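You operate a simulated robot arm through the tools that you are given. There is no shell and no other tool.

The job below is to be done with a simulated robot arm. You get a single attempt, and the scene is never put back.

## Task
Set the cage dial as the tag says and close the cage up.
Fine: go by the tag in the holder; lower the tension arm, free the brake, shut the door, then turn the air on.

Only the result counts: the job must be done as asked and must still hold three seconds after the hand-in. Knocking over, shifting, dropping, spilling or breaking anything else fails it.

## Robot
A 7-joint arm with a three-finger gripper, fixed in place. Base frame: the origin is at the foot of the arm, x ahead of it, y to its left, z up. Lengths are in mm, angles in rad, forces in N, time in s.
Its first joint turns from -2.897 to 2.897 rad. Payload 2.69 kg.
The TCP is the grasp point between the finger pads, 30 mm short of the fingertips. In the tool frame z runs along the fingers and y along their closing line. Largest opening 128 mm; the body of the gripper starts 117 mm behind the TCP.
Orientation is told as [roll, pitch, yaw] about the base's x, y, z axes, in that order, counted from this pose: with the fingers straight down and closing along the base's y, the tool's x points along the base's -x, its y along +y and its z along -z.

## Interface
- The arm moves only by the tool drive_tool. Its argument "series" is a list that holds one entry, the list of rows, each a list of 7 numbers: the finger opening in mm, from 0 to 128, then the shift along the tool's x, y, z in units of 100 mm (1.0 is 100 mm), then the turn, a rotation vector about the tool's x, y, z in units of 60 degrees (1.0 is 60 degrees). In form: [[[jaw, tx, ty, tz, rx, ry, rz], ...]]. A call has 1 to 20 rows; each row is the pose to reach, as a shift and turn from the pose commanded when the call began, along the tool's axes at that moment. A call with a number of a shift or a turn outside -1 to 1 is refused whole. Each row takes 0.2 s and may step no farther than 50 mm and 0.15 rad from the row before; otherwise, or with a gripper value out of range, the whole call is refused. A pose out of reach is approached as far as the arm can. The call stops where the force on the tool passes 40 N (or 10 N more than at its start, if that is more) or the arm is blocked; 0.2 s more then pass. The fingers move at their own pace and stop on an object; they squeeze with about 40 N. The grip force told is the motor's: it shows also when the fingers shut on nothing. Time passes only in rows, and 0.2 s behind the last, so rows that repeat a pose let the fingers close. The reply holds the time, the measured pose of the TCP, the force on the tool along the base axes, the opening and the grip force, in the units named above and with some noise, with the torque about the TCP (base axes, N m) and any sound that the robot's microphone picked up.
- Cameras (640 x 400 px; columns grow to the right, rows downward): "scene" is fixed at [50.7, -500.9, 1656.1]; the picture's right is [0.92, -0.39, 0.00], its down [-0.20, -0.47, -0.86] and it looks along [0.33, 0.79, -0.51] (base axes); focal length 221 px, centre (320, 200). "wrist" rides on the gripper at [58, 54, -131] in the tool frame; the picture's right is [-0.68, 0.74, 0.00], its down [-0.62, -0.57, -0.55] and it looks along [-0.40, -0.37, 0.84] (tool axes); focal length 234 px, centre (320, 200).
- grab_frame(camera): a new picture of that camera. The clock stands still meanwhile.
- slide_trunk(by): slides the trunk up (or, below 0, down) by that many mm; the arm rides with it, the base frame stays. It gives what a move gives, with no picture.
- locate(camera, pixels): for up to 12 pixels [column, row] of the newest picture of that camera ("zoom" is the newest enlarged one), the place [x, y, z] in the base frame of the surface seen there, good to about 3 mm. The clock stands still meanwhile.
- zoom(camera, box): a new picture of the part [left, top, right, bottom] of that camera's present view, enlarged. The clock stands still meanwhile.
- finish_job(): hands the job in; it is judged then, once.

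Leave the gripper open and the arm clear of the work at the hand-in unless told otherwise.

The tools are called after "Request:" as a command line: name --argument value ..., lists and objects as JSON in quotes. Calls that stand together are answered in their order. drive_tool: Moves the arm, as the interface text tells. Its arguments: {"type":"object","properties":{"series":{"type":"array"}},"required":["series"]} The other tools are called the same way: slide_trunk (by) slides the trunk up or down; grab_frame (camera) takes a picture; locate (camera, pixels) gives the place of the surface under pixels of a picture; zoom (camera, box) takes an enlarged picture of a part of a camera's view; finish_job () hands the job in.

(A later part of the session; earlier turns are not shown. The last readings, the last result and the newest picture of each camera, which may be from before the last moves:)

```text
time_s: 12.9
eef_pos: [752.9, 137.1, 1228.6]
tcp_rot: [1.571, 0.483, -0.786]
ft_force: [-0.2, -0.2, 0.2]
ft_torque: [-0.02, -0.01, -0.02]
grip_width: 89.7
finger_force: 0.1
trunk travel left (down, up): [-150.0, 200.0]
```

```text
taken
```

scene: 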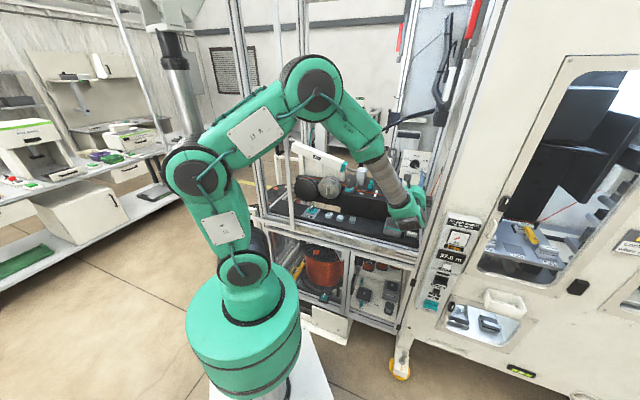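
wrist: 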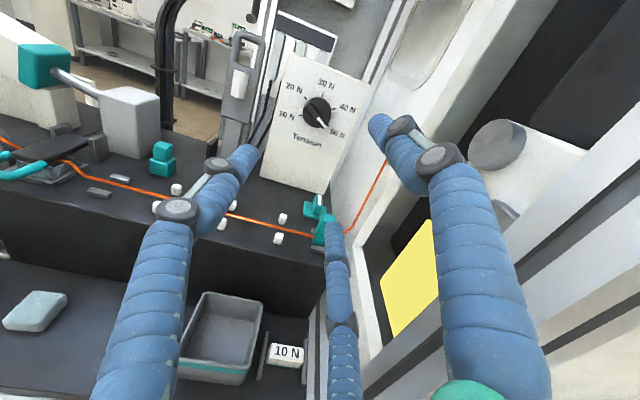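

The roll worked, and now I have an upright view from above. I'll zoom on the dial and re-measure from this angle, plus look at the tension arm hinge.

Request:
zoom --camera "wrist" --box '[220, 20, 380, 200]'

```text
2.22 times, centred on (300, 110) of wrist
```

zoom: 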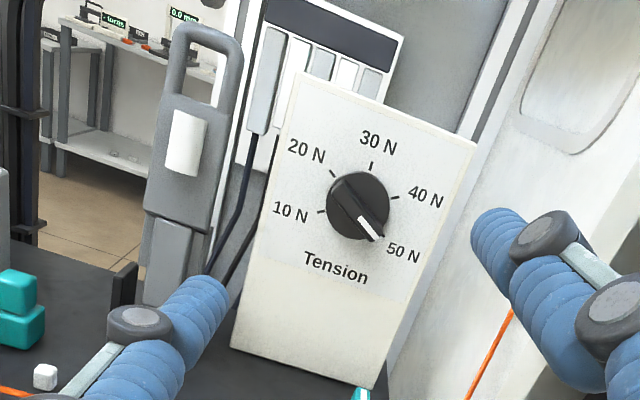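

Request:
locate --camera "zoom" --pixels '[[322, 212], [333, 174], [371, 164], [395, 197], [384, 234], [360, 215], [345, 190], [372, 237], [358, 210], [390, 205], [330, 220], [366, 173]]'

Request:
locate --camera "zoom" --pixels '[[210, 35], [168, 100], [235, 105], [187, 145], [160, 190], [200, 195], [165, 270], [120, 290], [185, 250], [228, 80], [190, 75], [150, 205]]'

```text
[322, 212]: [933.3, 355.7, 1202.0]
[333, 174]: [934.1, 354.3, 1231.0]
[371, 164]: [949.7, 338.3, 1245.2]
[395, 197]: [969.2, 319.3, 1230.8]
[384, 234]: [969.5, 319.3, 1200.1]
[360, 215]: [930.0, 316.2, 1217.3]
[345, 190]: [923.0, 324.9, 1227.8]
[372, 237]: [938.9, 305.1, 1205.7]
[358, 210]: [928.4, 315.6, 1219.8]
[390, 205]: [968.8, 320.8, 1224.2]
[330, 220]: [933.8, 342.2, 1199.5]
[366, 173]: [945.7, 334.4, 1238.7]
```

```text
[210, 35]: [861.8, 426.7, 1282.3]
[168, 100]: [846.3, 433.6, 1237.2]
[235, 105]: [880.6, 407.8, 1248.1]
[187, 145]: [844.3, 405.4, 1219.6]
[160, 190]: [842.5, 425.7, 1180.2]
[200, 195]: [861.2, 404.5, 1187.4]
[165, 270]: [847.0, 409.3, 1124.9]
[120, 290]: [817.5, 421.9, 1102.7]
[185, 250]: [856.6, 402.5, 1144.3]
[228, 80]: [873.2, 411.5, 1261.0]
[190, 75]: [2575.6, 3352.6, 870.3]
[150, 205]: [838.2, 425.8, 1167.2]
```

Both views agree: knob centre s≈434, z≈1216, bar front at n≈881, disc front at n≈902, bar tilted −27.6°, which matches my hand roll. I'll centre on the axis and advance in two 100 mm steps with an opening of 90.

Request:
drive_tool --series '[[[90, -0.045, -0.119, 0.0, 0, 0, 0], [90, -0.045, -0.119, 0.25, 0, 0, 0], [90, -0.045, -0.119, 0.5, 0, 0, 0], [90, -0.045, -0.119, 0.75, 0, 0, 0], [90, -0.045, -0.119, 1.0, 0, 0, 0]]]'

Request:
grab_frame --camera "wrist"

```text
time_s: 14.1
eef_pos: [822.2, 209.7, 1217.0]
tcp_rot: [1.57, 0.48, -0.785]
ft_force: [-0.7, 0.6, 0.6]
ft_torque: [0.01, 0.02, 0.01]
grip_width: 89.9
finger_force: 0.0
trunk travel left (down, up): [-150.0, 200.0]
```

```text
taken
```

wrist: 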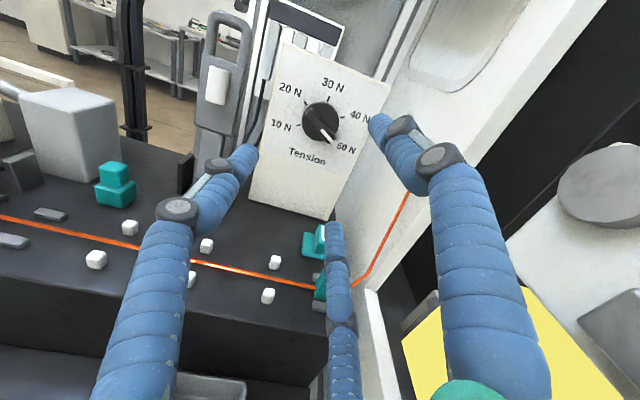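

On axis now (n≈730, s≈433, z≈1217). Next a further 100 mm to n≈830, leaving the tips ~20 mm before the bar.

Request:
drive_tool --series '[[[90, 0, -0.01, 0.25, 0, 0, 0], [90, 0, -0.01, 0.5, 0, 0, 0], [90, 0, -0.01, 0.75, 0, 0, 0], [90, 0, -0.01, 1.0, 0, 0, 0]]]'

Request:
grab_frame --camera "wrist"

Request:
grab_frame --camera "scene"

```text
time_s: 15.1
eef_pos: [892.4, 280.0, 1216.4]
tcp_rot: [1.572, 0.482, -0.785]
ft_force: [-1.1, -1.1, -0.8]
ft_torque: [-0.02, 0.04, -0.01]
grip_width: 89.9
finger_force: 0.1
trunk travel left (down, up): [-150.0, 200.0]
```

```text
taken
```

wrist: 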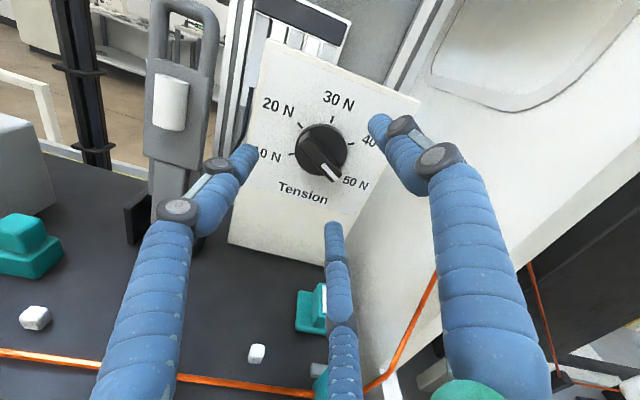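

```text
taken
```

scene: 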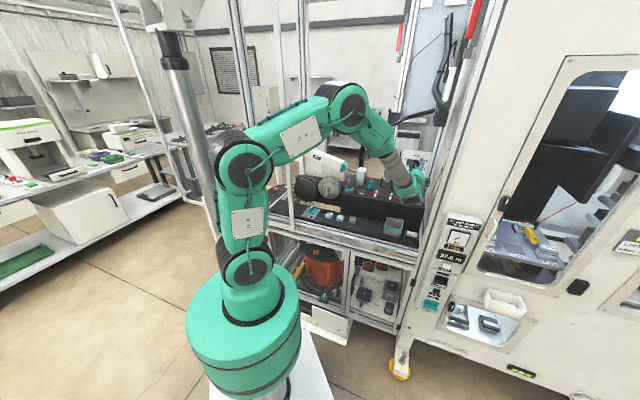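

n≈829 and centred. I'll advance 37 mm so the tips flank the bar (n≈896, just short of the disc), then close gently and check.

Request:
drive_tool --series '[[[90, -0.01, 0, 0.15, 0, 0, 0], [90, -0.01, 0, 0.28, 0, 0, 0], [90, -0.01, 0, 0.37, 0, 0, 0]]]'

Request:
grab_frame --camera "wrist"

```text
time_s: 15.9
eef_pos: [919.6, 305.1, 1215.5]
tcp_rot: [1.571, 0.483, -0.786]
ft_force: [0.3, -0.2, -0.7]
ft_torque: [0.0, 0.0, 0.0]
grip_width: 89.8
finger_force: 0.0
trunk travel left (down, up): [-150.0, 200.0]
```

```text
taken
```

wrist: 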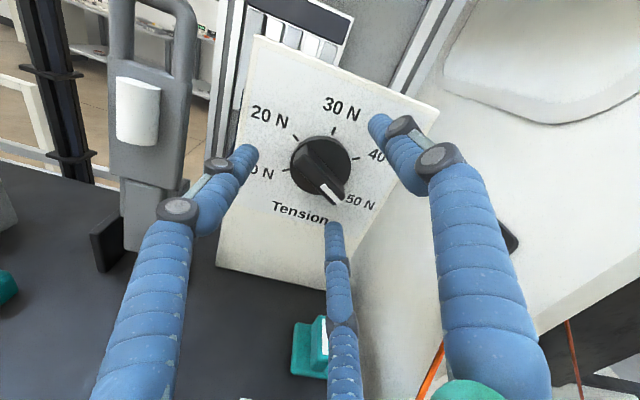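

The fingers surround the bar, none touching. Closing on it now.

Request:
drive_tool --series '[[[0, 0, 0, 0, 0, 0, 0], [0, 0, 0, 0, 0, 0, 0], [0, 0, 0, 0, 0, 0, 0]]]'

Request:
grab_frame --camera "wrist"

Request:
zoom --camera "wrist" --box '[240, 80, 400, 260]'

```text
time_s: 16.8
eef_pos: [922.0, 301.4, 1208.0]
tcp_rot: [1.559, 0.487, -0.796]
ft_force: [22.8, 6.7, -9.7]
ft_torque: [-0.62, 0.74, -0.9]
grip_width: 21.2
finger_force: 45.4
trunk travel left (down, up): [-150.0, 200.0]
stopped in row 3: the force on the tool passed its limit at 42 N (the readings are from after the stop); the commanded pose is now the measured one
```

```text
taken
```

wrist: 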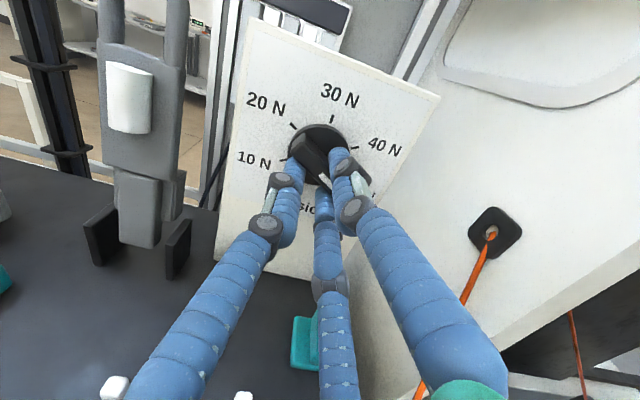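

```text
2.22 times, centred on (320, 170) of wrist
```

zoom: 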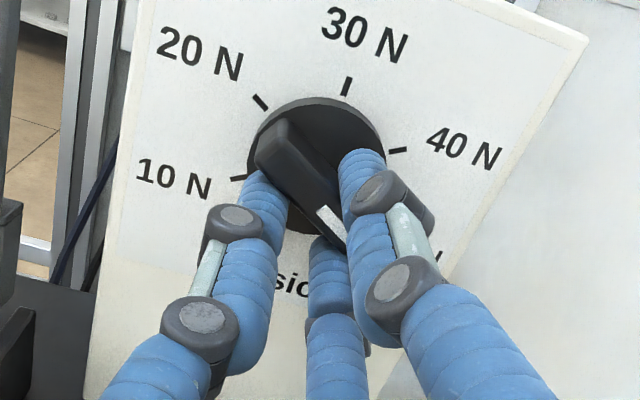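

The hand truly has three fingers: it closed to width 21 and pulled itself ~8 mm sideways, so the squeeze isn't centred. I'll open, shift to the offset where thumb and finger pair meet the 12 mm bar evenly (≈8 mm along tool x), and re-close.

Request:
drive_tool --series '[[[80, 0, 0, 0, 0, 0, 0], [80, 0, 0, 0, 0, 0, 0], [80, 0.08, 0.003, 0, 0, 0, 0], [80, 0.08, 0.003, 0, 0, 0, 0]]]'

Request:
grab_frame --camera "wrist"

Request:
zoom --camera "wrist" --box '[220, 70, 420, 260]'

```text
time_s: 17.8
eef_pos: [914.5, 309.4, 1215.3]
tcp_rot: [1.563, 0.486, -0.791]
ft_force: [0.3, 0.6, -0.9]
ft_torque: [-0.02, 0.0, 0.0]
grip_width: 79.9
finger_force: 0.1
trunk travel left (down, up): [-150.0, 200.0]
```

```text
taken
```

wrist: 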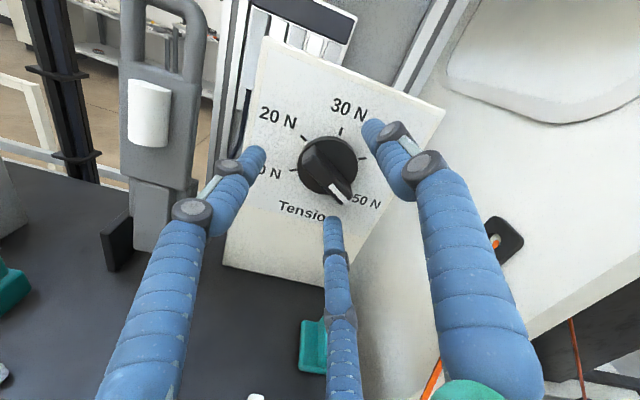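

```text
2.11 times, centred on (320, 165) of wrist
```

zoom: 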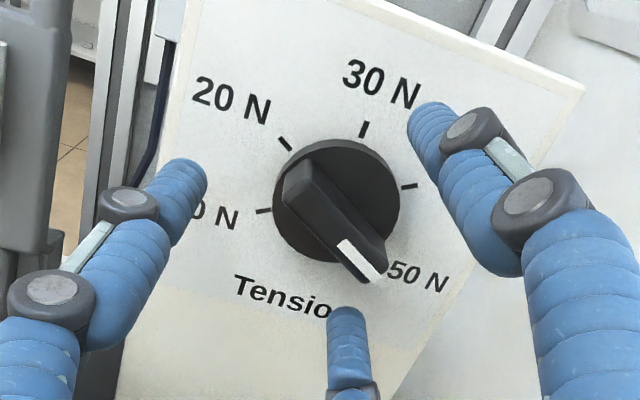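

The hand settled at s≈428, z≈1215. I'll re-measure the bar and disc in this close view before the fine shift.

Request:
locate --camera "zoom" --pixels '[[300, 170], [320, 200], [340, 230], [365, 262], [290, 195], [350, 270], [380, 245], [345, 150], [385, 190], [280, 220], [365, 130], [263, 210]]'

```text
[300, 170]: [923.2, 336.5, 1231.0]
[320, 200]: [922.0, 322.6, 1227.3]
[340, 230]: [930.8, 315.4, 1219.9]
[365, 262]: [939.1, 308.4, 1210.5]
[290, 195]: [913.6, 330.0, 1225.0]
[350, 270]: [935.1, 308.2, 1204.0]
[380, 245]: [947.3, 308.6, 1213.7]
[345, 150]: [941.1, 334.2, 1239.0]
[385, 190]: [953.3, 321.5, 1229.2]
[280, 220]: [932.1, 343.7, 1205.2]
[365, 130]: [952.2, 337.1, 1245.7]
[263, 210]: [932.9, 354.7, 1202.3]
```

The bar now sits at about −32°, centre still (434,1216). Small correction: −4.7 mm along tool x, −1 mm along y, +3.6° roll, then close in stages.

Request:
drive_tool --series '[[[80, -0.047, -0.01, 0, 0, 0, 0.06], [80, -0.047, -0.01, 0, 0, 0, 0.06], [40, -0.047, -0.01, 0, 0, 0, 0.06], [30, -0.047, -0.01, 0, 0, 0, 0.06], [24, -0.047, -0.01, 0, 0, 0, 0.06], [24, -0.047, -0.01, 0, 0, 0, 0.06]]]'

Request:
grab_frame --camera "wrist"

Request:
zoom --camera "wrist" --box '[240, 80, 400, 240]'

```text
time_s: 19.2
eef_pos: [917.4, 305.5, 1210.7]
tcp_rot: [1.562, 0.547, -0.794]
ft_force: [-1.8, 1.1, -2.9]
ft_torque: [-0.03, 0.0, 0.09]
grip_width: 25.3
finger_force: 0.8
trunk travel left (down, up): [-150.0, 200.0]
```

```text
taken
```

wrist: 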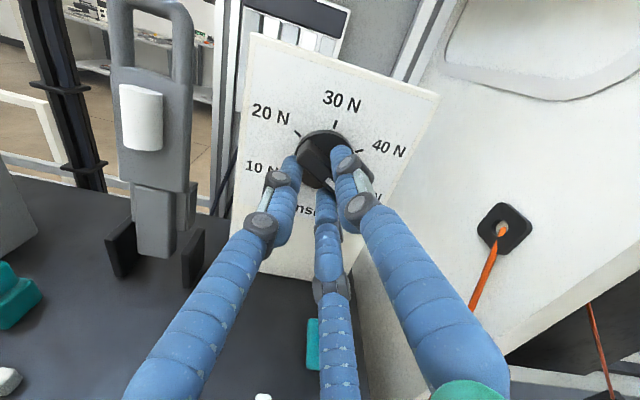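

```text
2.50 times, centred on (320, 160) of wrist
```

zoom: 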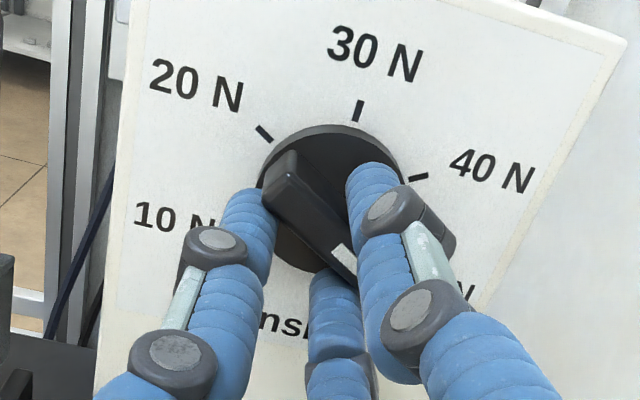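

The fingers now hold the bar loosely (width 25) with almost no force. I'll turn counter-clockwise 58.8° about the knob's axis, with the small TCP arc needed to keep the axis fixed.

Request:
drive_tool --series '[[[24, -0.007, 0.003, 0, 0, 0, -0.14], [24, -0.014, 0.007, 0, 0, 0, -0.28], [24, -0.021, 0.012, 0, 0, 0, -0.42], [24, -0.026, 0.018, 0, 0, 0, -0.56], [24, -0.031, 0.024, 0, 0, 0, -0.7], [24, -0.034, 0.032, 0, 0, 0, -0.84], [24, -0.037, 0.039, 0, 0, 0, -0.98]]]'

Request:
grab_frame --camera "wrist"

Request:
grab_frame --camera "scene"

```text
time_s: 20.8
eef_pos: [921.8, 302.4, 1213.0]
tcp_rot: [1.562, -0.479, -0.786]
ft_force: [0.0, -1.5, -5.0]
ft_torque: [-0.13, 0.04, -0.04]
grip_width: 25.3
finger_force: 0.6
trunk travel left (down, up): [-150.0, 200.0]
```

```text
taken
```

wrist: 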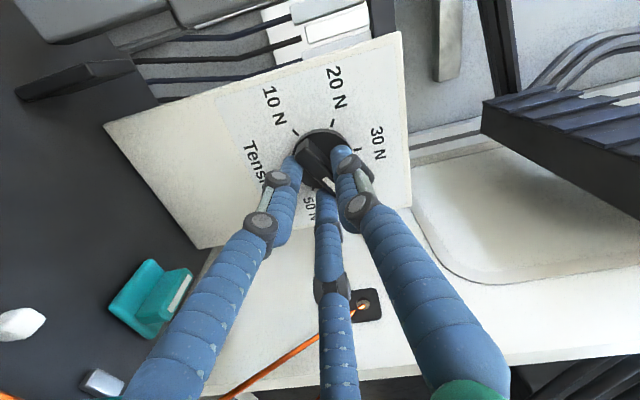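

```text
taken
```

scene: 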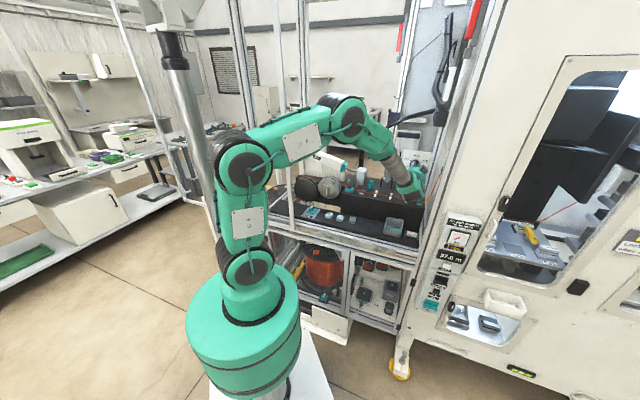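

The bar followed cleanly (force under 5 N), and the knob axis stays fixed. Another 58.8°.

Request:
drive_tool --series '[[[24, -0.007, 0.003, 0, 0, 0, -0.14], [24, -0.014, 0.007, 0, 0, 0, -0.28], [24, -0.021, 0.012, 0, 0, 0, -0.42], [24, -0.026, 0.018, 0, 0, 0, -0.56], [24, -0.031, 0.024, 0, 0, 0, -0.7], [24, -0.034, 0.032, 0, 0, 0, -0.84], [24, -0.037, 0.039, 0, 0, 0, -0.98]]]'

Request:
grab_frame --camera "wrist"

Request:
grab_frame --camera "scene"

```text
time_s: 22.4
eef_pos: [923.3, 302.2, 1218.3]
tcp_rot: [1.469, -1.509, -0.687]
ft_force: [1.1, 0.4, 0.4]
ft_torque: [0.02, 0.03, -0.01]
grip_width: 24.2
finger_force: 0.1
trunk travel left (down, up): [-150.0, 200.0]
```

```text
taken
```

wrist: 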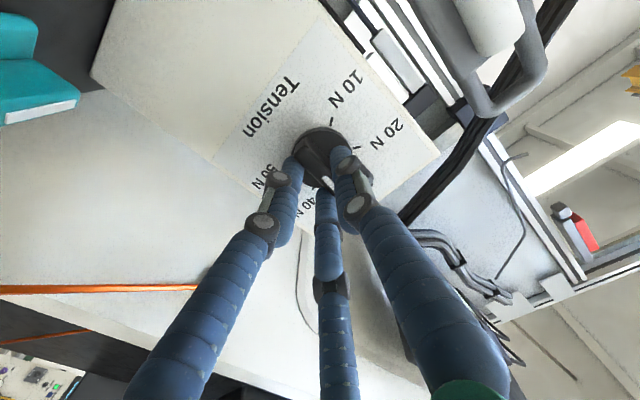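

```text
taken
```

scene: 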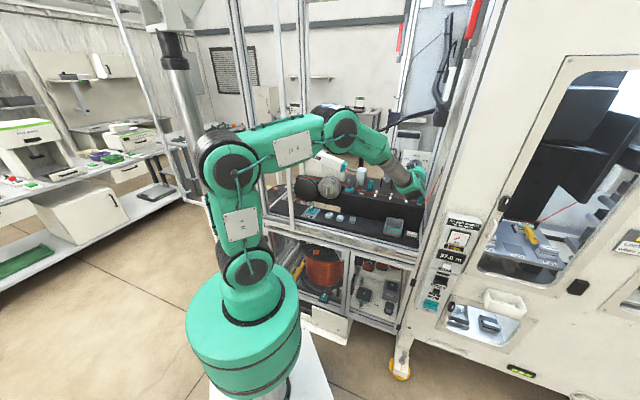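

Still good; the pointer is between 40 N and 30 N. Third 58.8° turn.

Request:
drive_tool --series '[[[24, -0.007, 0.003, 0, 0, 0, -0.14], [24, -0.014, 0.007, 0, 0, 0, -0.28], [24, -0.021, 0.012, 0, 0, 0, -0.42], [24, -0.026, 0.018, 0, 0, 0, -0.56], [24, -0.031, 0.024, 0, 0, 0, -0.7], [24, -0.034, 0.032, 0, 0, 0, -0.84], [24, -0.037, 0.039, 0, 0, 0, -0.98]]]'

Request:
grab_frame --camera "wrist"

Request:
zoom --camera "wrist" --box '[220, 50, 420, 250]'

Request:
grab_frame --camera "scene"

```text
time_s: 23.8
eef_pos: [932.0, 302.3, 1226.8]
tcp_rot: [-1.511, -0.798, 2.338]
ft_force: [-42.7, -3.3, -9.3]
ft_torque: [-0.19, 0.45, 1.04]
grip_width: 41.1
finger_force: 12.9
out of reach, approached as far as the arm can: row 6, 7
trunk travel left (down, up): [-150.0, 200.0]
stopped in row 7: the force on the tool passed its limit at 106 N (the readings are from after the stop); the commanded pose is now the measured one
```

```text
taken
```

wrist: 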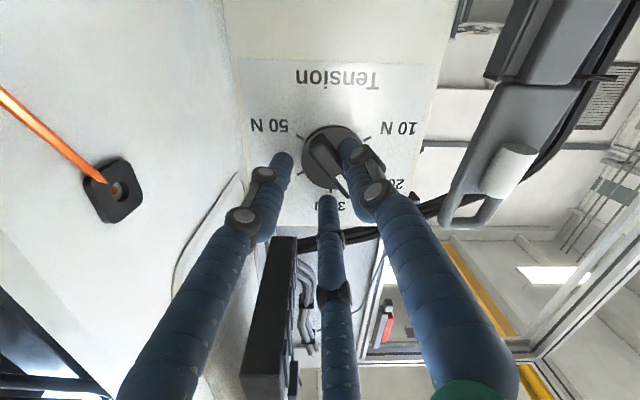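

```text
2.00 times, centred on (320, 150) of wrist
```

zoom: 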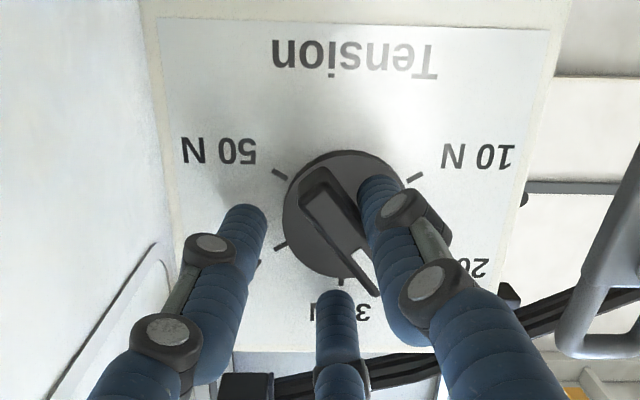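

```text
taken
```

scene: 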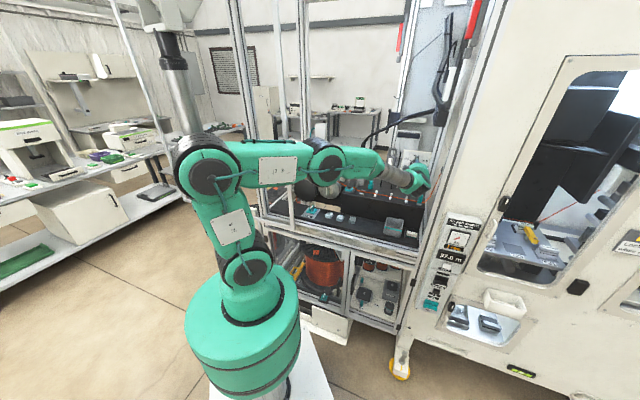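

The arm ran out of reach late in that turn and the force spiked, so the grip slipped at the end. The pointer has reached roughly between 30 N and 20 N (view is upside down). I'll open the fingers first, then back straight out.

Request:
drive_tool --series '[[[90, 0, 0, 0, 0, 0, 0], [90, 0, 0, 0, 0, 0, 0], [90, 0, 0, 0, 0, 0, 0]]]'

Request:
grab_frame --camera "wrist"

Request:
zoom --camera "scene" --box '[250, 100, 450, 230]'

```text
time_s: 24.6
eef_pos: [935.8, 300.2, 1229.8]
tcp_rot: [-1.517, -0.798, 2.338]
ft_force: [0.3, -0.2, 1.2]
ft_torque: [0.02, 0.07, -0.01]
grip_width: 90.0
finger_force: 0.1
trunk travel left (down, up): [-150.0, 200.0]
```

```text
taken
```

wrist: 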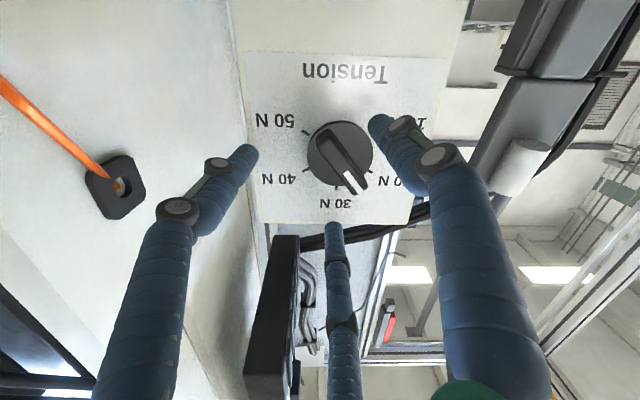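

```text
3.08 times, centred on (350, 165) of scene
```

zoom: 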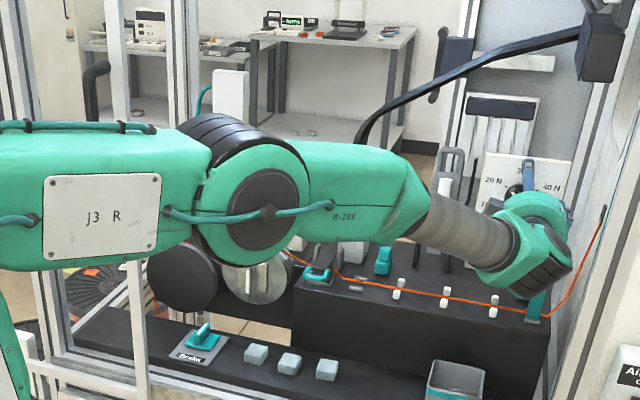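

Everything on the cage still stands as before; the pointer is a bit past 30 N towards 20 N. Before I move, I'll check where the elbow now is relative to the cage (scene pixels around (334,171), (365,170), (300,170)).

Request:
locate --camera "scene" --pixels '[[334, 171], [322, 145], [345, 190], [365, 165], [385, 175], [295, 165], [300, 145], [280, 190], [400, 180], [420, 180]]'

```text
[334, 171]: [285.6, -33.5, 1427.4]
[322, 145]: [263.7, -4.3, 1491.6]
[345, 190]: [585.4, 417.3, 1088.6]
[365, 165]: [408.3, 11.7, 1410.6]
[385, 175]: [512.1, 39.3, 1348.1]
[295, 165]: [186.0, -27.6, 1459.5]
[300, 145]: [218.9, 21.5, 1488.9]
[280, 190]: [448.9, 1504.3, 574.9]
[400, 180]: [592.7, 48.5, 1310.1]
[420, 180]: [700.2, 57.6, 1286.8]
```

The elbow is well outside the cage. I'll retract 60 mm straight back (tips clear of the knob).

Request:
drive_tool --series '[[[90, 0, 0, -0.2, 0, 0, 0], [90, 0, 0, -0.4, 0, 0, 0], [90, 0, 0, -0.6, 0, 0, 0]]]'

Request:
grab_frame --camera "wrist"

```text
time_s: 25.4
eef_pos: [900.2, 255.3, 1239.2]
tcp_rot: [-1.504, -0.804, 2.338]
ft_force: [1.4, 0.2, -0.2]
ft_torque: [-0.01, -0.01, -0.02]
grip_width: 90.2
finger_force: 0.0
out of reach, approached as far as the arm can: row 2, 3
trunk travel left (down, up): [-150.0, 200.0]
```

```text
taken
```

wrist: 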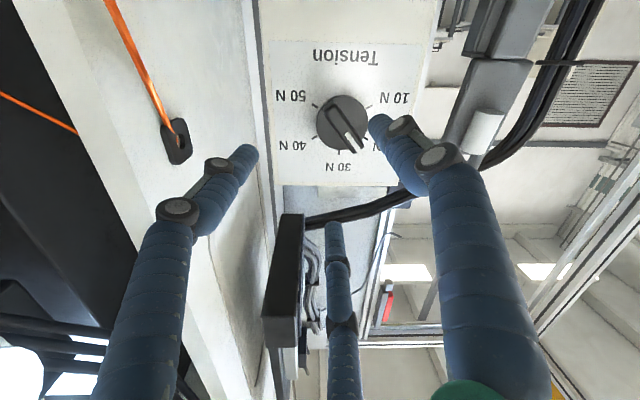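

A joint is at its limit in this roll; turning back relieves it. I'll roll back +58.8° while re-centring on the knob axis (about 32 mm along tool y).

Request:
drive_tool --series '[[[90, 0, 0, 0, 0, 0, 0.14], [90, 0, 0.05, 0, 0, 0, 0.28], [90, 0, 0.1, 0, 0, 0, 0.42], [90, 0, 0.16, 0, 0, 0, 0.56], [90, 0, 0.22, 0, 0, 0, 0.7], [90, 0.01, 0.27, 0, 0, 0, 0.84], [90, 0.01, 0.318, 0, 0, 0, 0.98]]]'

Request:
grab_frame --camera "wrist"

Request:
grab_frame --camera "scene"

```text
time_s: 27.0
eef_pos: [885.2, 270.6, 1215.8]
tcp_rot: [1.422, -1.312, -0.618]
ft_force: [0.7, 0.2, -0.5]
ft_torque: [-0.05, -0.01, -0.01]
grip_width: 90.1
finger_force: 0.1
trunk travel left (down, up): [-150.0, 200.0]
```

```text
taken
```

wrist: 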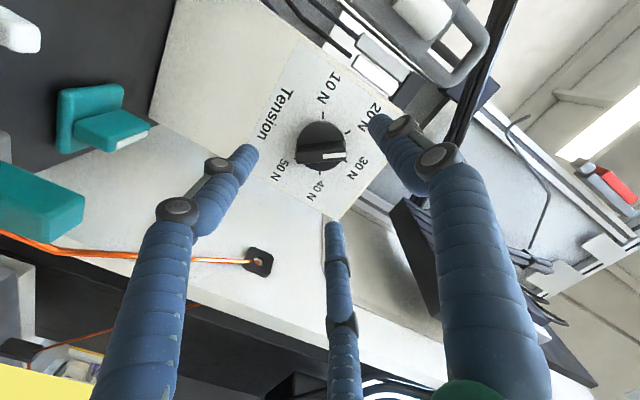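

```text
taken
```

scene: 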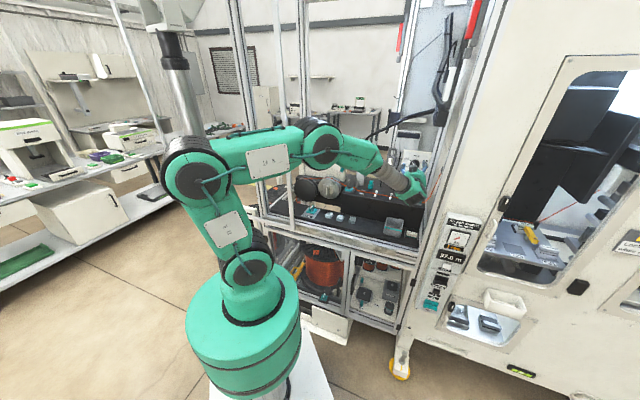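

Back on the axis (s≈434.6, z≈1215.8). I'll zoom and measure the pointer's direction.

Request:
zoom --camera "wrist" --box '[250, 70, 410, 220]'

```text
2.67 times, centred on (330, 145) of wrist
```

zoom: 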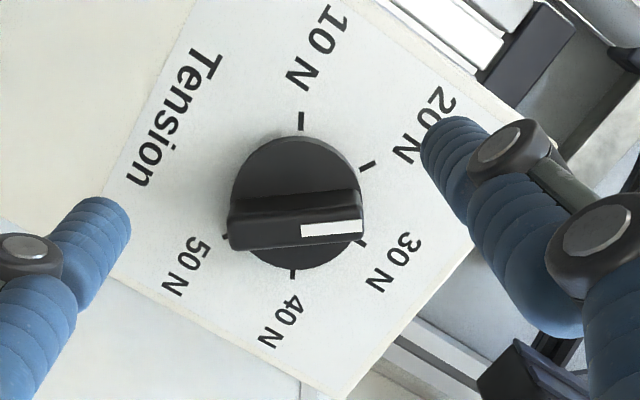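

Request:
locate --camera "zoom" --pixels '[[235, 230], [260, 233], [290, 232], [315, 230], [340, 228], [355, 227], [240, 243], [350, 236], [302, 121], [367, 165], [362, 240], [292, 274]]'

```text
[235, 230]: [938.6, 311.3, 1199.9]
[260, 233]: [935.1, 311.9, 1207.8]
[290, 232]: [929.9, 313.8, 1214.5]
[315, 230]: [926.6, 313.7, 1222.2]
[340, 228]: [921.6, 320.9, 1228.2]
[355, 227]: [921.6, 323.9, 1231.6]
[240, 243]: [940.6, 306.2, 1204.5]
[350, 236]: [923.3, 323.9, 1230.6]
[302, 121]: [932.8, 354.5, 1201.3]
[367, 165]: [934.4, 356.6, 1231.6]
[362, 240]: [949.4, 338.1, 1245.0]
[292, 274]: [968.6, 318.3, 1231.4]
```

The pointer stands at 122.5° (10 N is at 210°), so 87.5° remain. I'll roll the hand back clockwise by ~132° here (tips at n≈847, clear of the knob) to re-grip.

Request:
drive_tool --series '[[[90, 0, 0, 0, 0, 0, 0.14], [90, 0, 0, 0, 0, 0, 0.28], [90, 0, 0, 0, 0, 0, 0.42], [90, 0, 0, 0, 0, 0, 0.56], [90, 0, 0, 0, 0, 0, 0.7], [90, 0, 0, 0, 0, 0, 0.84], [90, 0, 0, 0, 0, 0, 0.98]]]'

Request:
drive_tool --series '[[[90, 0, 0, 0, 0, 0, 0.14], [90, 0, 0, 0, 0, 0, 0.28], [90, 0, 0, 0, 0, 0, 0.42], [90, 0, 0, 0, 0, 0, 0.56], [90, 0, 0, 0, 0, 0, 0.7], [90, 0, 0, 0, 0, 0, 0.84], [90, 0, 0, 0, 0, 0, 0.98]]]'

Request:
grab_frame --camera "wrist"

Request:
grab_frame --camera "scene"

```text
time_s: 28.6
eef_pos: [885.3, 269.8, 1215.6]
tcp_rot: [1.532, -0.29, -0.751]
ft_force: [-0.4, 0.0, -0.3]
ft_torque: [-0.01, -0.04, -0.02]
grip_width: 90.0
finger_force: 0.0
trunk travel left (down, up): [-150.0, 200.0]
```

```text
time_s: 30.2
eef_pos: [884.9, 268.7, 1215.9]
tcp_rot: [1.52, 0.737, -0.797]
ft_force: [0.0, 0.5, 0.5]
ft_torque: [0.0, 0.04, -0.01]
grip_width: 89.8
finger_force: 0.0
trunk travel left (down, up): [-150.0, 200.0]
```

```text
taken
```

wrist: 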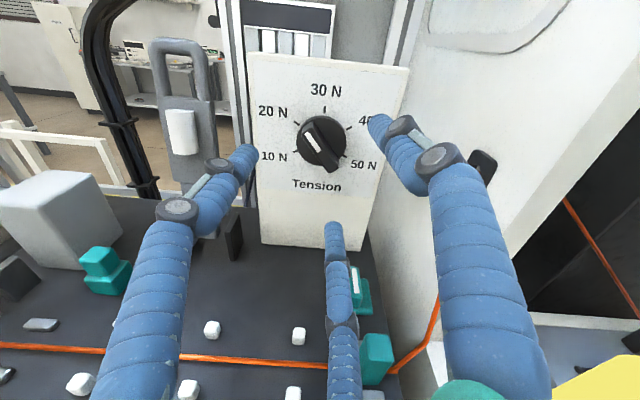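

```text
taken
```

scene: 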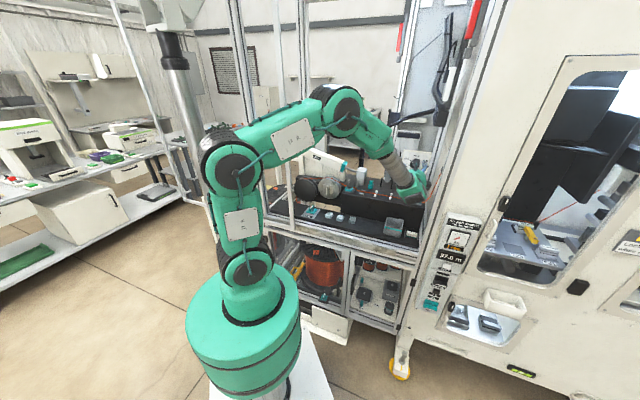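

Roll is now ψ≈48°. Remaining 15° more roll, a small tilt correction and a −4.5 mm grip offset, still clear of the knob.

Request:
drive_tool --series '[[[90, 0.01, -0.02, 0, -0.02, 0.004, 0.1], [90, 0.02, -0.04, 0, -0.041, 0.008, 0.19], [90, 0.025, -0.054, 0, -0.041, 0.008, 0.255], [90, 0.025, -0.054, 0, -0.041, 0.008, 0.255]]]'

Request:
grab_frame --camera "wrist"

Request:
zoom --camera "wrist" --box '[240, 70, 400, 220]'

```text
time_s: 31.2
eef_pos: [880.9, 272.6, 1213.1]
tcp_rot: [1.564, 1.003, -0.795]
ft_force: [1.1, 0.8, -0.7]
ft_torque: [0.01, -0.01, 0.01]
grip_width: 89.9
finger_force: 0.1
trunk travel left (down, up): [-150.0, 200.0]
```

```text
taken
```

wrist: 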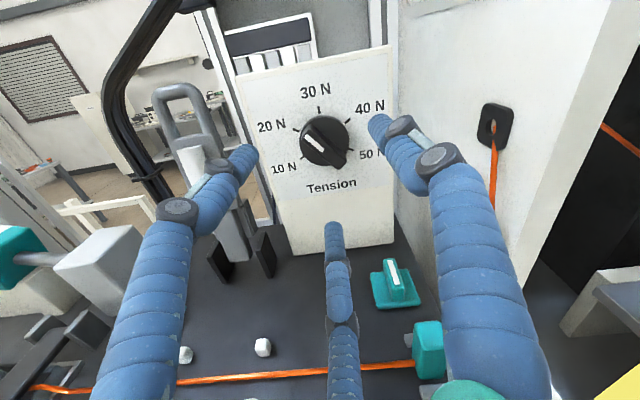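

```text
2.67 times, centred on (320, 145) of wrist
```

zoom: 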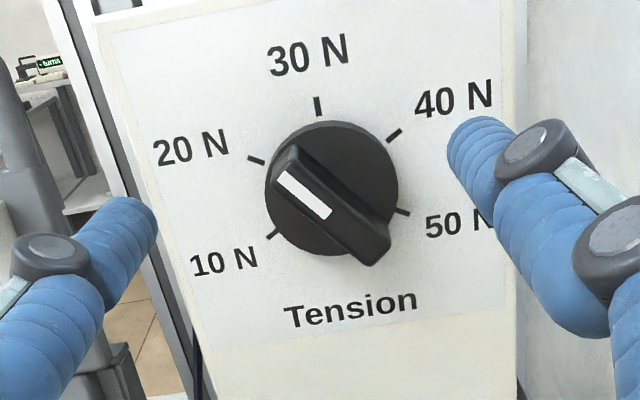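

The pointer sits between 30 N and 20 N and my fingers are lined up across it. Advance 49 mm and close loosely to 24.

Request:
drive_tool --series '[[[90, 0, 0, 0.2, 0, 0, 0], [90, 0, 0, 0.4, 0, 0, 0], [90, 0, 0, 0.49, 0, 0, 0], [60, 0, 0, 0.49, 0, 0, 0], [36, 0, 0, 0.49, 0, 0, 0], [28, 0, 0, 0.49, 0, 0, 0], [24, 0, 0, 0.49, 0, 0, 0], [24, 0, 0, 0.49, 0, 0, 0]]]'

Request:
grab_frame --camera "wrist"

Request:
zoom --camera "wrist" --box '[240, 70, 400, 220]'

```text
time_s: 33.0
eef_pos: [916.0, 307.5, 1213.4]
tcp_rot: [1.563, 1.003, -0.796]
ft_force: [0.1, 0.2, -0.7]
ft_torque: [-0.01, 0.02, -0.01]
grip_width: 24.5
finger_force: 0.4
trunk travel left (down, up): [-150.0, 200.0]
```

```text
taken
```

wrist: 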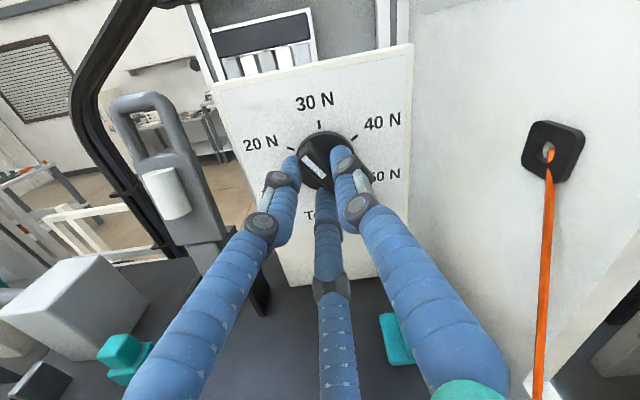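

```text
2.67 times, centred on (320, 145) of wrist
```

zoom: 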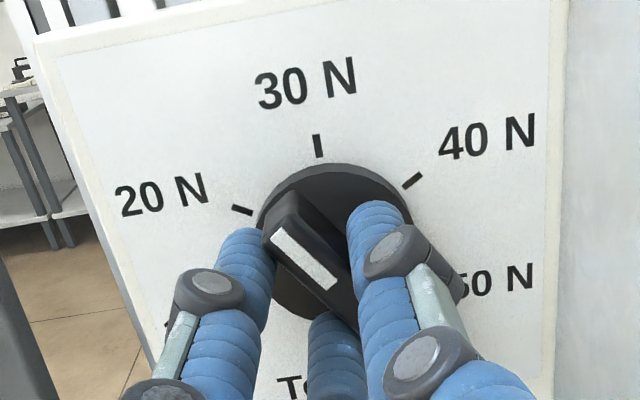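

The bar is held loosely with no force. Turning 58.8° counter-clockwise about the knob's axis.

Request:
drive_tool --series '[[[24, -0.007, 0.001, 0, 0, 0, -0.14], [24, -0.013, 0.003, 0, 0, 0, -0.28], [24, -0.019, 0.005, 0, 0, 0, -0.42], [24, -0.025, 0.009, 0, 0, 0, -0.56], [24, -0.03, 0.013, 0, 0, 0, -0.7], [24, -0.034, 0.018, 0, 0, 0, -0.84], [24, -0.037, 0.023, 0, 0, 0, -0.98]]]'

Request:
grab_frame --camera "wrist"

Request:
zoom --camera "wrist" --box '[240, 70, 400, 220]'

```text
time_s: 34.6
eef_pos: [919.8, 305.1, 1210.7]
tcp_rot: [1.568, -0.025, -0.791]
ft_force: [-1.4, 0.9, -6.0]
ft_torque: [-0.09, 0.14, -0.01]
grip_width: 25.6
finger_force: 0.6
trunk travel left (down, up): [-150.0, 200.0]
```

```text
taken
```

wrist: 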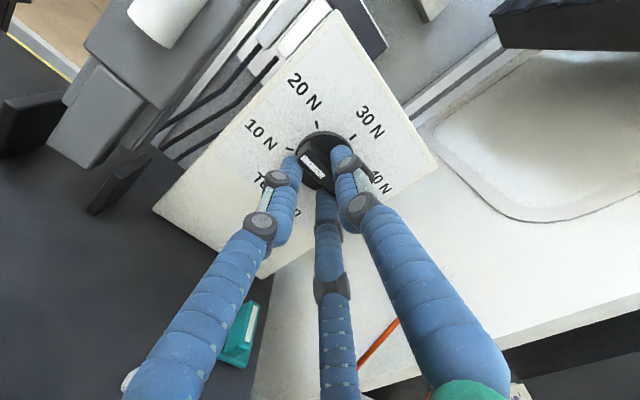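

```text
2.67 times, centred on (320, 145) of wrist
```

zoom: 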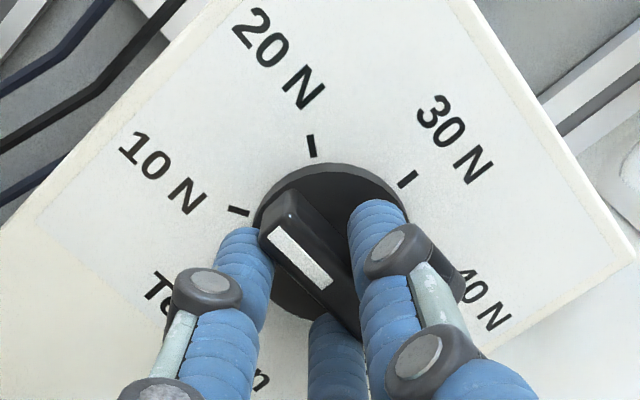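

The pointer is between 20 N and 10 N. I'll measure its exact direction.

Request:
locate --camera "zoom" --pixels '[[270, 232], [285, 243], [300, 258], [315, 272], [330, 285], [345, 305], [290, 215], [320, 250], [340, 280], [238, 211], [311, 146], [408, 178]]'

```text
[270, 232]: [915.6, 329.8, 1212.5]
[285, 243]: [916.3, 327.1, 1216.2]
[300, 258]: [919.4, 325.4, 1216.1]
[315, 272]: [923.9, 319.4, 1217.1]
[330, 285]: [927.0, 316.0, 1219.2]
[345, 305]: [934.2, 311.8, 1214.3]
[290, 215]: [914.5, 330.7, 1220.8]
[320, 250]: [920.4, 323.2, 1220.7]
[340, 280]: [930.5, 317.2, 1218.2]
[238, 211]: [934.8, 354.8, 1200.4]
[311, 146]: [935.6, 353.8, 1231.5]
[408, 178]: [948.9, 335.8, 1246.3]
```

The pointer is at about 180°, so 30° remain to the 10 N mark (210°). Turning the final 30°.

Request:
drive_tool --series '[[[24, -0.007, 0.001, 0, 0, 0, -0.14], [24, -0.014, 0.003, 0, 0, 0, -0.28], [24, -0.021, 0.006, 0, 0, 0, -0.42], [24, -0.025, 0.009, 0, 0, 0, -0.508], [24, -0.025, 0.009, 0, 0, 0, -0.508]]]'

Request:
grab_frame --camera "wrist"

Request:
zoom --camera "wrist" --box '[240, 70, 400, 220]'

```text
time_s: 35.8
eef_pos: [921.0, 302.7, 1212.8]
tcp_rot: [1.566, -0.556, -0.788]
ft_force: [1.2, -4.2, -9.2]
ft_torque: [0.01, 0.27, -0.12]
grip_width: 26.3
finger_force: 1.7
trunk travel left (down, up): [-150.0, 200.0]
```

```text
taken
```

wrist: 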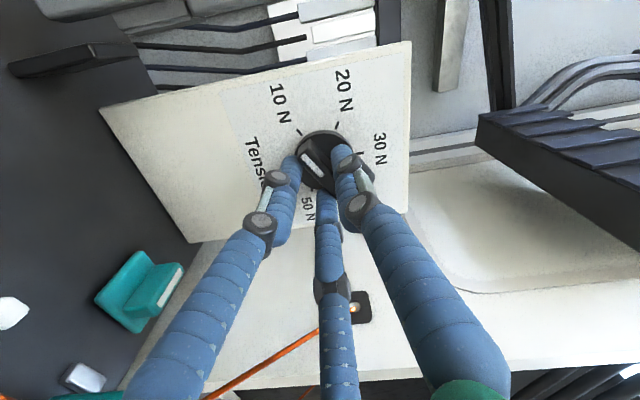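

```text
2.67 times, centred on (320, 145) of wrist
```

zoom: 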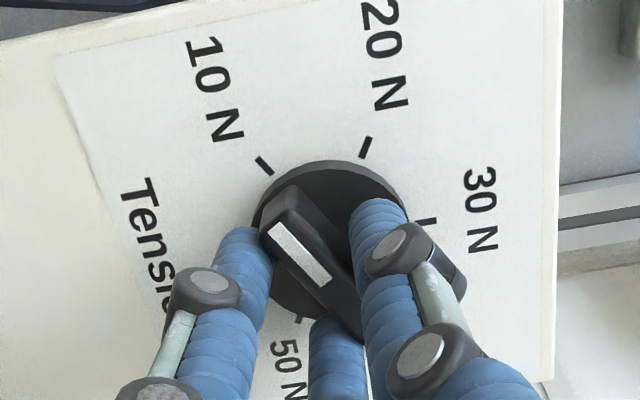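

The pointer looks near the 10 N mark. I'll open the fingers and retract a little to read it without the fingers in the way.

Request:
drive_tool --series '[[[90, 0, 0, 0, 0, 0, 0], [90, 0, 0, 0, 0, 0, 0], [90, 0, 0, -0.25, 0, 0, 0], [90, 0, 0, -0.5, 0, 0, 0]]]'

Request:
grab_frame --camera "wrist"

Request:
zoom --camera "wrist" --box '[240, 60, 400, 210]'

```text
time_s: 36.8
eef_pos: [884.9, 269.2, 1214.7]
tcp_rot: [1.568, -0.558, -0.788]
ft_force: [-0.3, -0.2, -0.1]
ft_torque: [-0.03, 0.01, -0.03]
grip_width: 90.1
finger_force: 0.0
trunk travel left (down, up): [-150.0, 200.0]
```

```text
taken
```

wrist: 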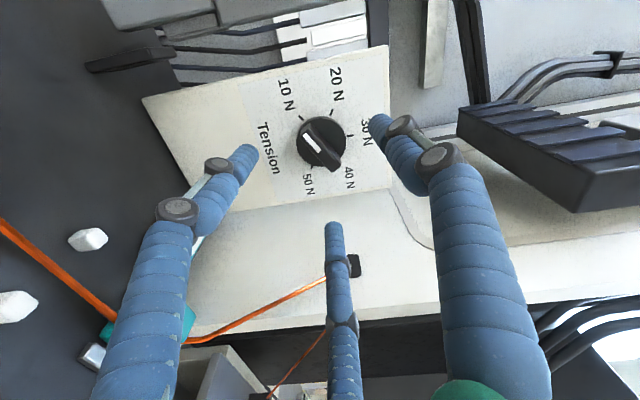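

```text
2.67 times, centred on (320, 135) of wrist
```

zoom: 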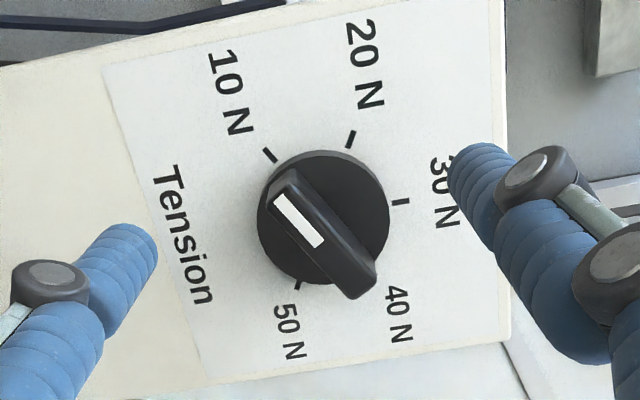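

Request:
locate --camera "zoom" --pixels '[[278, 198], [295, 222], [310, 235], [320, 245], [345, 275], [360, 285], [269, 155], [350, 140], [401, 201], [300, 287], [287, 180], [352, 292]]'

```text
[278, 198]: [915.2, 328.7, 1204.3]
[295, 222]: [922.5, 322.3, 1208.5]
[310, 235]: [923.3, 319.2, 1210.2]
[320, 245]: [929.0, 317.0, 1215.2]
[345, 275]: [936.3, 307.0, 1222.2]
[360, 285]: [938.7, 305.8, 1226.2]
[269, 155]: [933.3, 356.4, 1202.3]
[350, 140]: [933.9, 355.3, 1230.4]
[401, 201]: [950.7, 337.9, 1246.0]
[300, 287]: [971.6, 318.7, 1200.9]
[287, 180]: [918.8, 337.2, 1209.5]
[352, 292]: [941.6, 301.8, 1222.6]
```

Roughly 30–34° below horizontal-left, i.e. near 10 N. I'll zoom in tighter for an accurate reading.

Request:
zoom --camera "wrist" --box '[290, 105, 350, 180]'

```text
5.33 times, centred on (320, 142) of wrist
```

zoom: 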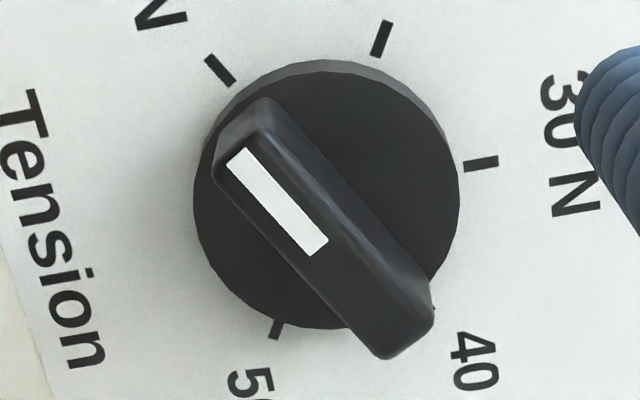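

Request:
locate --camera "zoom" --pixels '[[236, 157], [250, 172], [265, 189], [280, 206], [295, 222], [310, 240], [330, 262], [350, 285], [370, 308], [220, 71], [381, 38], [277, 328]]'

```text
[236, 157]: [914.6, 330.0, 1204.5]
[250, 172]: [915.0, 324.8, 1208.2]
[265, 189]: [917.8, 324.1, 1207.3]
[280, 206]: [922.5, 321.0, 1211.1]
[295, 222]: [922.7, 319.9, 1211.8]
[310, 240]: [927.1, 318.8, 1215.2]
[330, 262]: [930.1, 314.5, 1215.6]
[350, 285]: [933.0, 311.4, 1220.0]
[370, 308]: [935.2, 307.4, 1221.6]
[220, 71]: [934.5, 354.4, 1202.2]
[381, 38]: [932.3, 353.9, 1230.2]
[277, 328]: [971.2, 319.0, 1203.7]
```

Two estimates put the pointer at 208–209° against 210° for the 10 N mark; the fingers lagged ~4°. I'll go back in, hold loosely and nudge about 2.5° more, then release and retract.

Request:
drive_tool --series '[[[90, 0.005, -0.027, 0.25, 0, 0, 0], [90, 0.005, -0.027, 0.5, 0, 0, 0], [60, 0.005, -0.027, 0.5, 0, 0, 0], [34, 0.005, -0.027, 0.5, 0, 0, 0], [24, 0.005, -0.027, 0.5, 0, 0, 0], [24, 0.005, -0.027, 0.5, 0, 0, 0], [24, 0.003, -0.027, 0.5, 0, 0, -0.025], [24, 0.002, -0.027, 0.5, 0, 0, -0.042], [24, 0.002, -0.027, 0.5, 0, 0, -0.042]]]'

Request:
drive_tool --series '[[[90, 0, 0, 0, 0, 0, 0], [90, 0, 0, 0, 0, 0, 0], [90, 0, 0, -0.25, 0, 0, 0], [90, 0, 0, -0.5, 0, 0, 0]]]'

Request:
zoom --camera "wrist" --box '[290, 105, 350, 180]'

```text
time_s: 38.8
eef_pos: [922.0, 300.5, 1210.4]
tcp_rot: [1.565, -0.601, -0.789]
ft_force: [-0.7, 0.8, -1.4]
ft_torque: [-0.04, 0.03, 0.05]
grip_width: 24.9
finger_force: 0.2
trunk travel left (down, up): [-150.0, 200.0]
```

```text
time_s: 39.8
eef_pos: [885.3, 266.9, 1209.1]
tcp_rot: [1.567, -0.599, -0.79]
ft_force: [0.4, 0.8, 0.2]
ft_torque: [0.0, -0.01, -0.02]
grip_width: 90.1
finger_force: 0.1
trunk travel left (down, up): [-150.0, 200.0]
```

```text
5.33 times, centred on (320, 142) of wrist
```

zoom: 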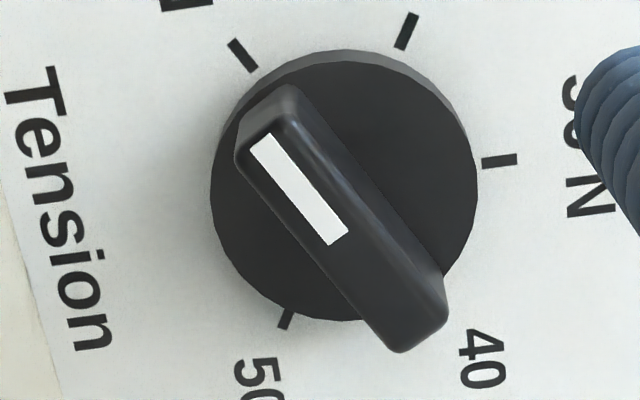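

The stripe now lines up with the 10 N mark to within about 1°. The dial is done. Next is the tension arm; I need the positions of the black conduit and things behind it. I'll locate these in a fresh scene picture.

Request:
grab_frame --camera "scene"

Request:
zoom --camera "scene" --box '[350, 90, 450, 190]'

```text
taken
```

scene: 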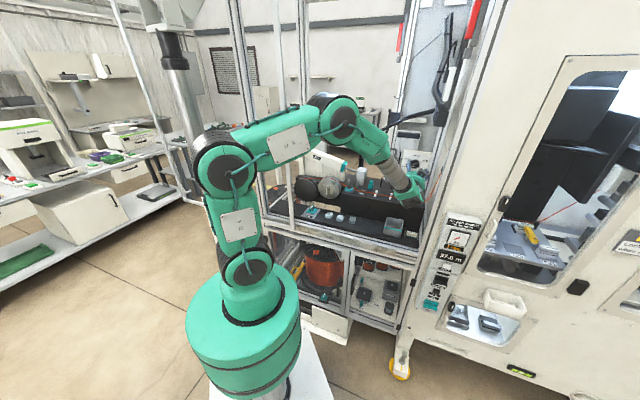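

```text
4.00 times, centred on (400, 140) of scene
```

zoom: 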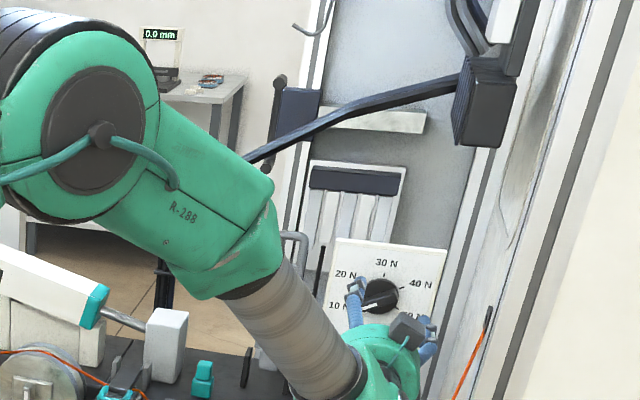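

From the scene camera the pointer visibly points at 10 N. Now locating the conduit, its box and the back items.

Request:
locate --camera "zoom" --pixels '[[270, 148], [310, 128], [350, 110], [400, 95], [440, 85], [465, 110], [495, 115], [345, 200], [330, 230], [400, 122], [310, 225], [318, 250]]'

```text
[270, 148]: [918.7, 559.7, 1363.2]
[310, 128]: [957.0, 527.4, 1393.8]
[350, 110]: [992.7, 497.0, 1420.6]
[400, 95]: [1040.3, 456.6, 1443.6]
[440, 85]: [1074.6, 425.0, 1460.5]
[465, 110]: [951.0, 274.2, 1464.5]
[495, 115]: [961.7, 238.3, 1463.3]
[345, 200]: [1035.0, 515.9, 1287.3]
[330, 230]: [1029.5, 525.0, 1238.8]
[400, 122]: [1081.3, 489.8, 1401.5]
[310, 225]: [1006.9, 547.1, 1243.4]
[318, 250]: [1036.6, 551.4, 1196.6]
```

The conduit and back items are ≥140 mm behind the tension arm, so there is room behind it. Now I'll retract from the dial 100 mm straight back.

Request:
drive_tool --series '[[[90, 0, 0, -0.3, 0, 0, 0], [90, 0, 0, -0.65, 0, 0, 0], [90, 0, 0, -1.0, 0, 0, 0]]]'

Request:
drive_tool --series '[[[90, 0, 0, -0.2, 0, 0, -0.13], [90, 0, 0, -0.4, 0, 0, -0.26], [90, 0, 0, -0.6, 0, 0, -0.39], [90, 0, 0, -0.8, 0, 0, -0.52], [90, 0, 0, -1.0, 0, 0, -0.65], [90, 0, 0, -1.0, 0, 0, -0.78], [90, 0, 0, -1.0, 0, 0, -0.92]]]'

Request:
grab_frame --camera "scene"

```text
time_s: 40.6
eef_pos: [815.1, 195.6, 1210.5]
tcp_rot: [1.567, -0.601, -0.789]
ft_force: [0.1, 0.0, -0.6]
ft_torque: [-0.04, -0.03, 0.02]
grip_width: 90.1
finger_force: 0.0
trunk travel left (down, up): [-150.0, 200.0]
```

```text
time_s: 42.2
eef_pos: [742.9, 126.6, 1211.2]
tcp_rot: [0.935, -1.565, -0.154]
ft_force: [1.0, -0.4, 0.2]
ft_torque: [-0.03, 0.0, 0.0]
grip_width: 89.9
finger_force: 0.0
trunk travel left (down, up): [-150.0, 200.0]
```

```text
taken
```

scene: 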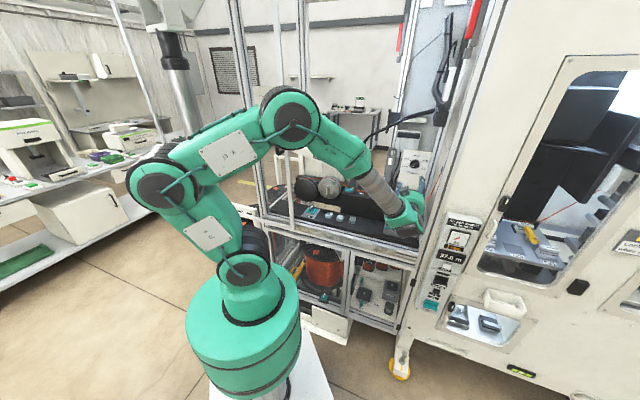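

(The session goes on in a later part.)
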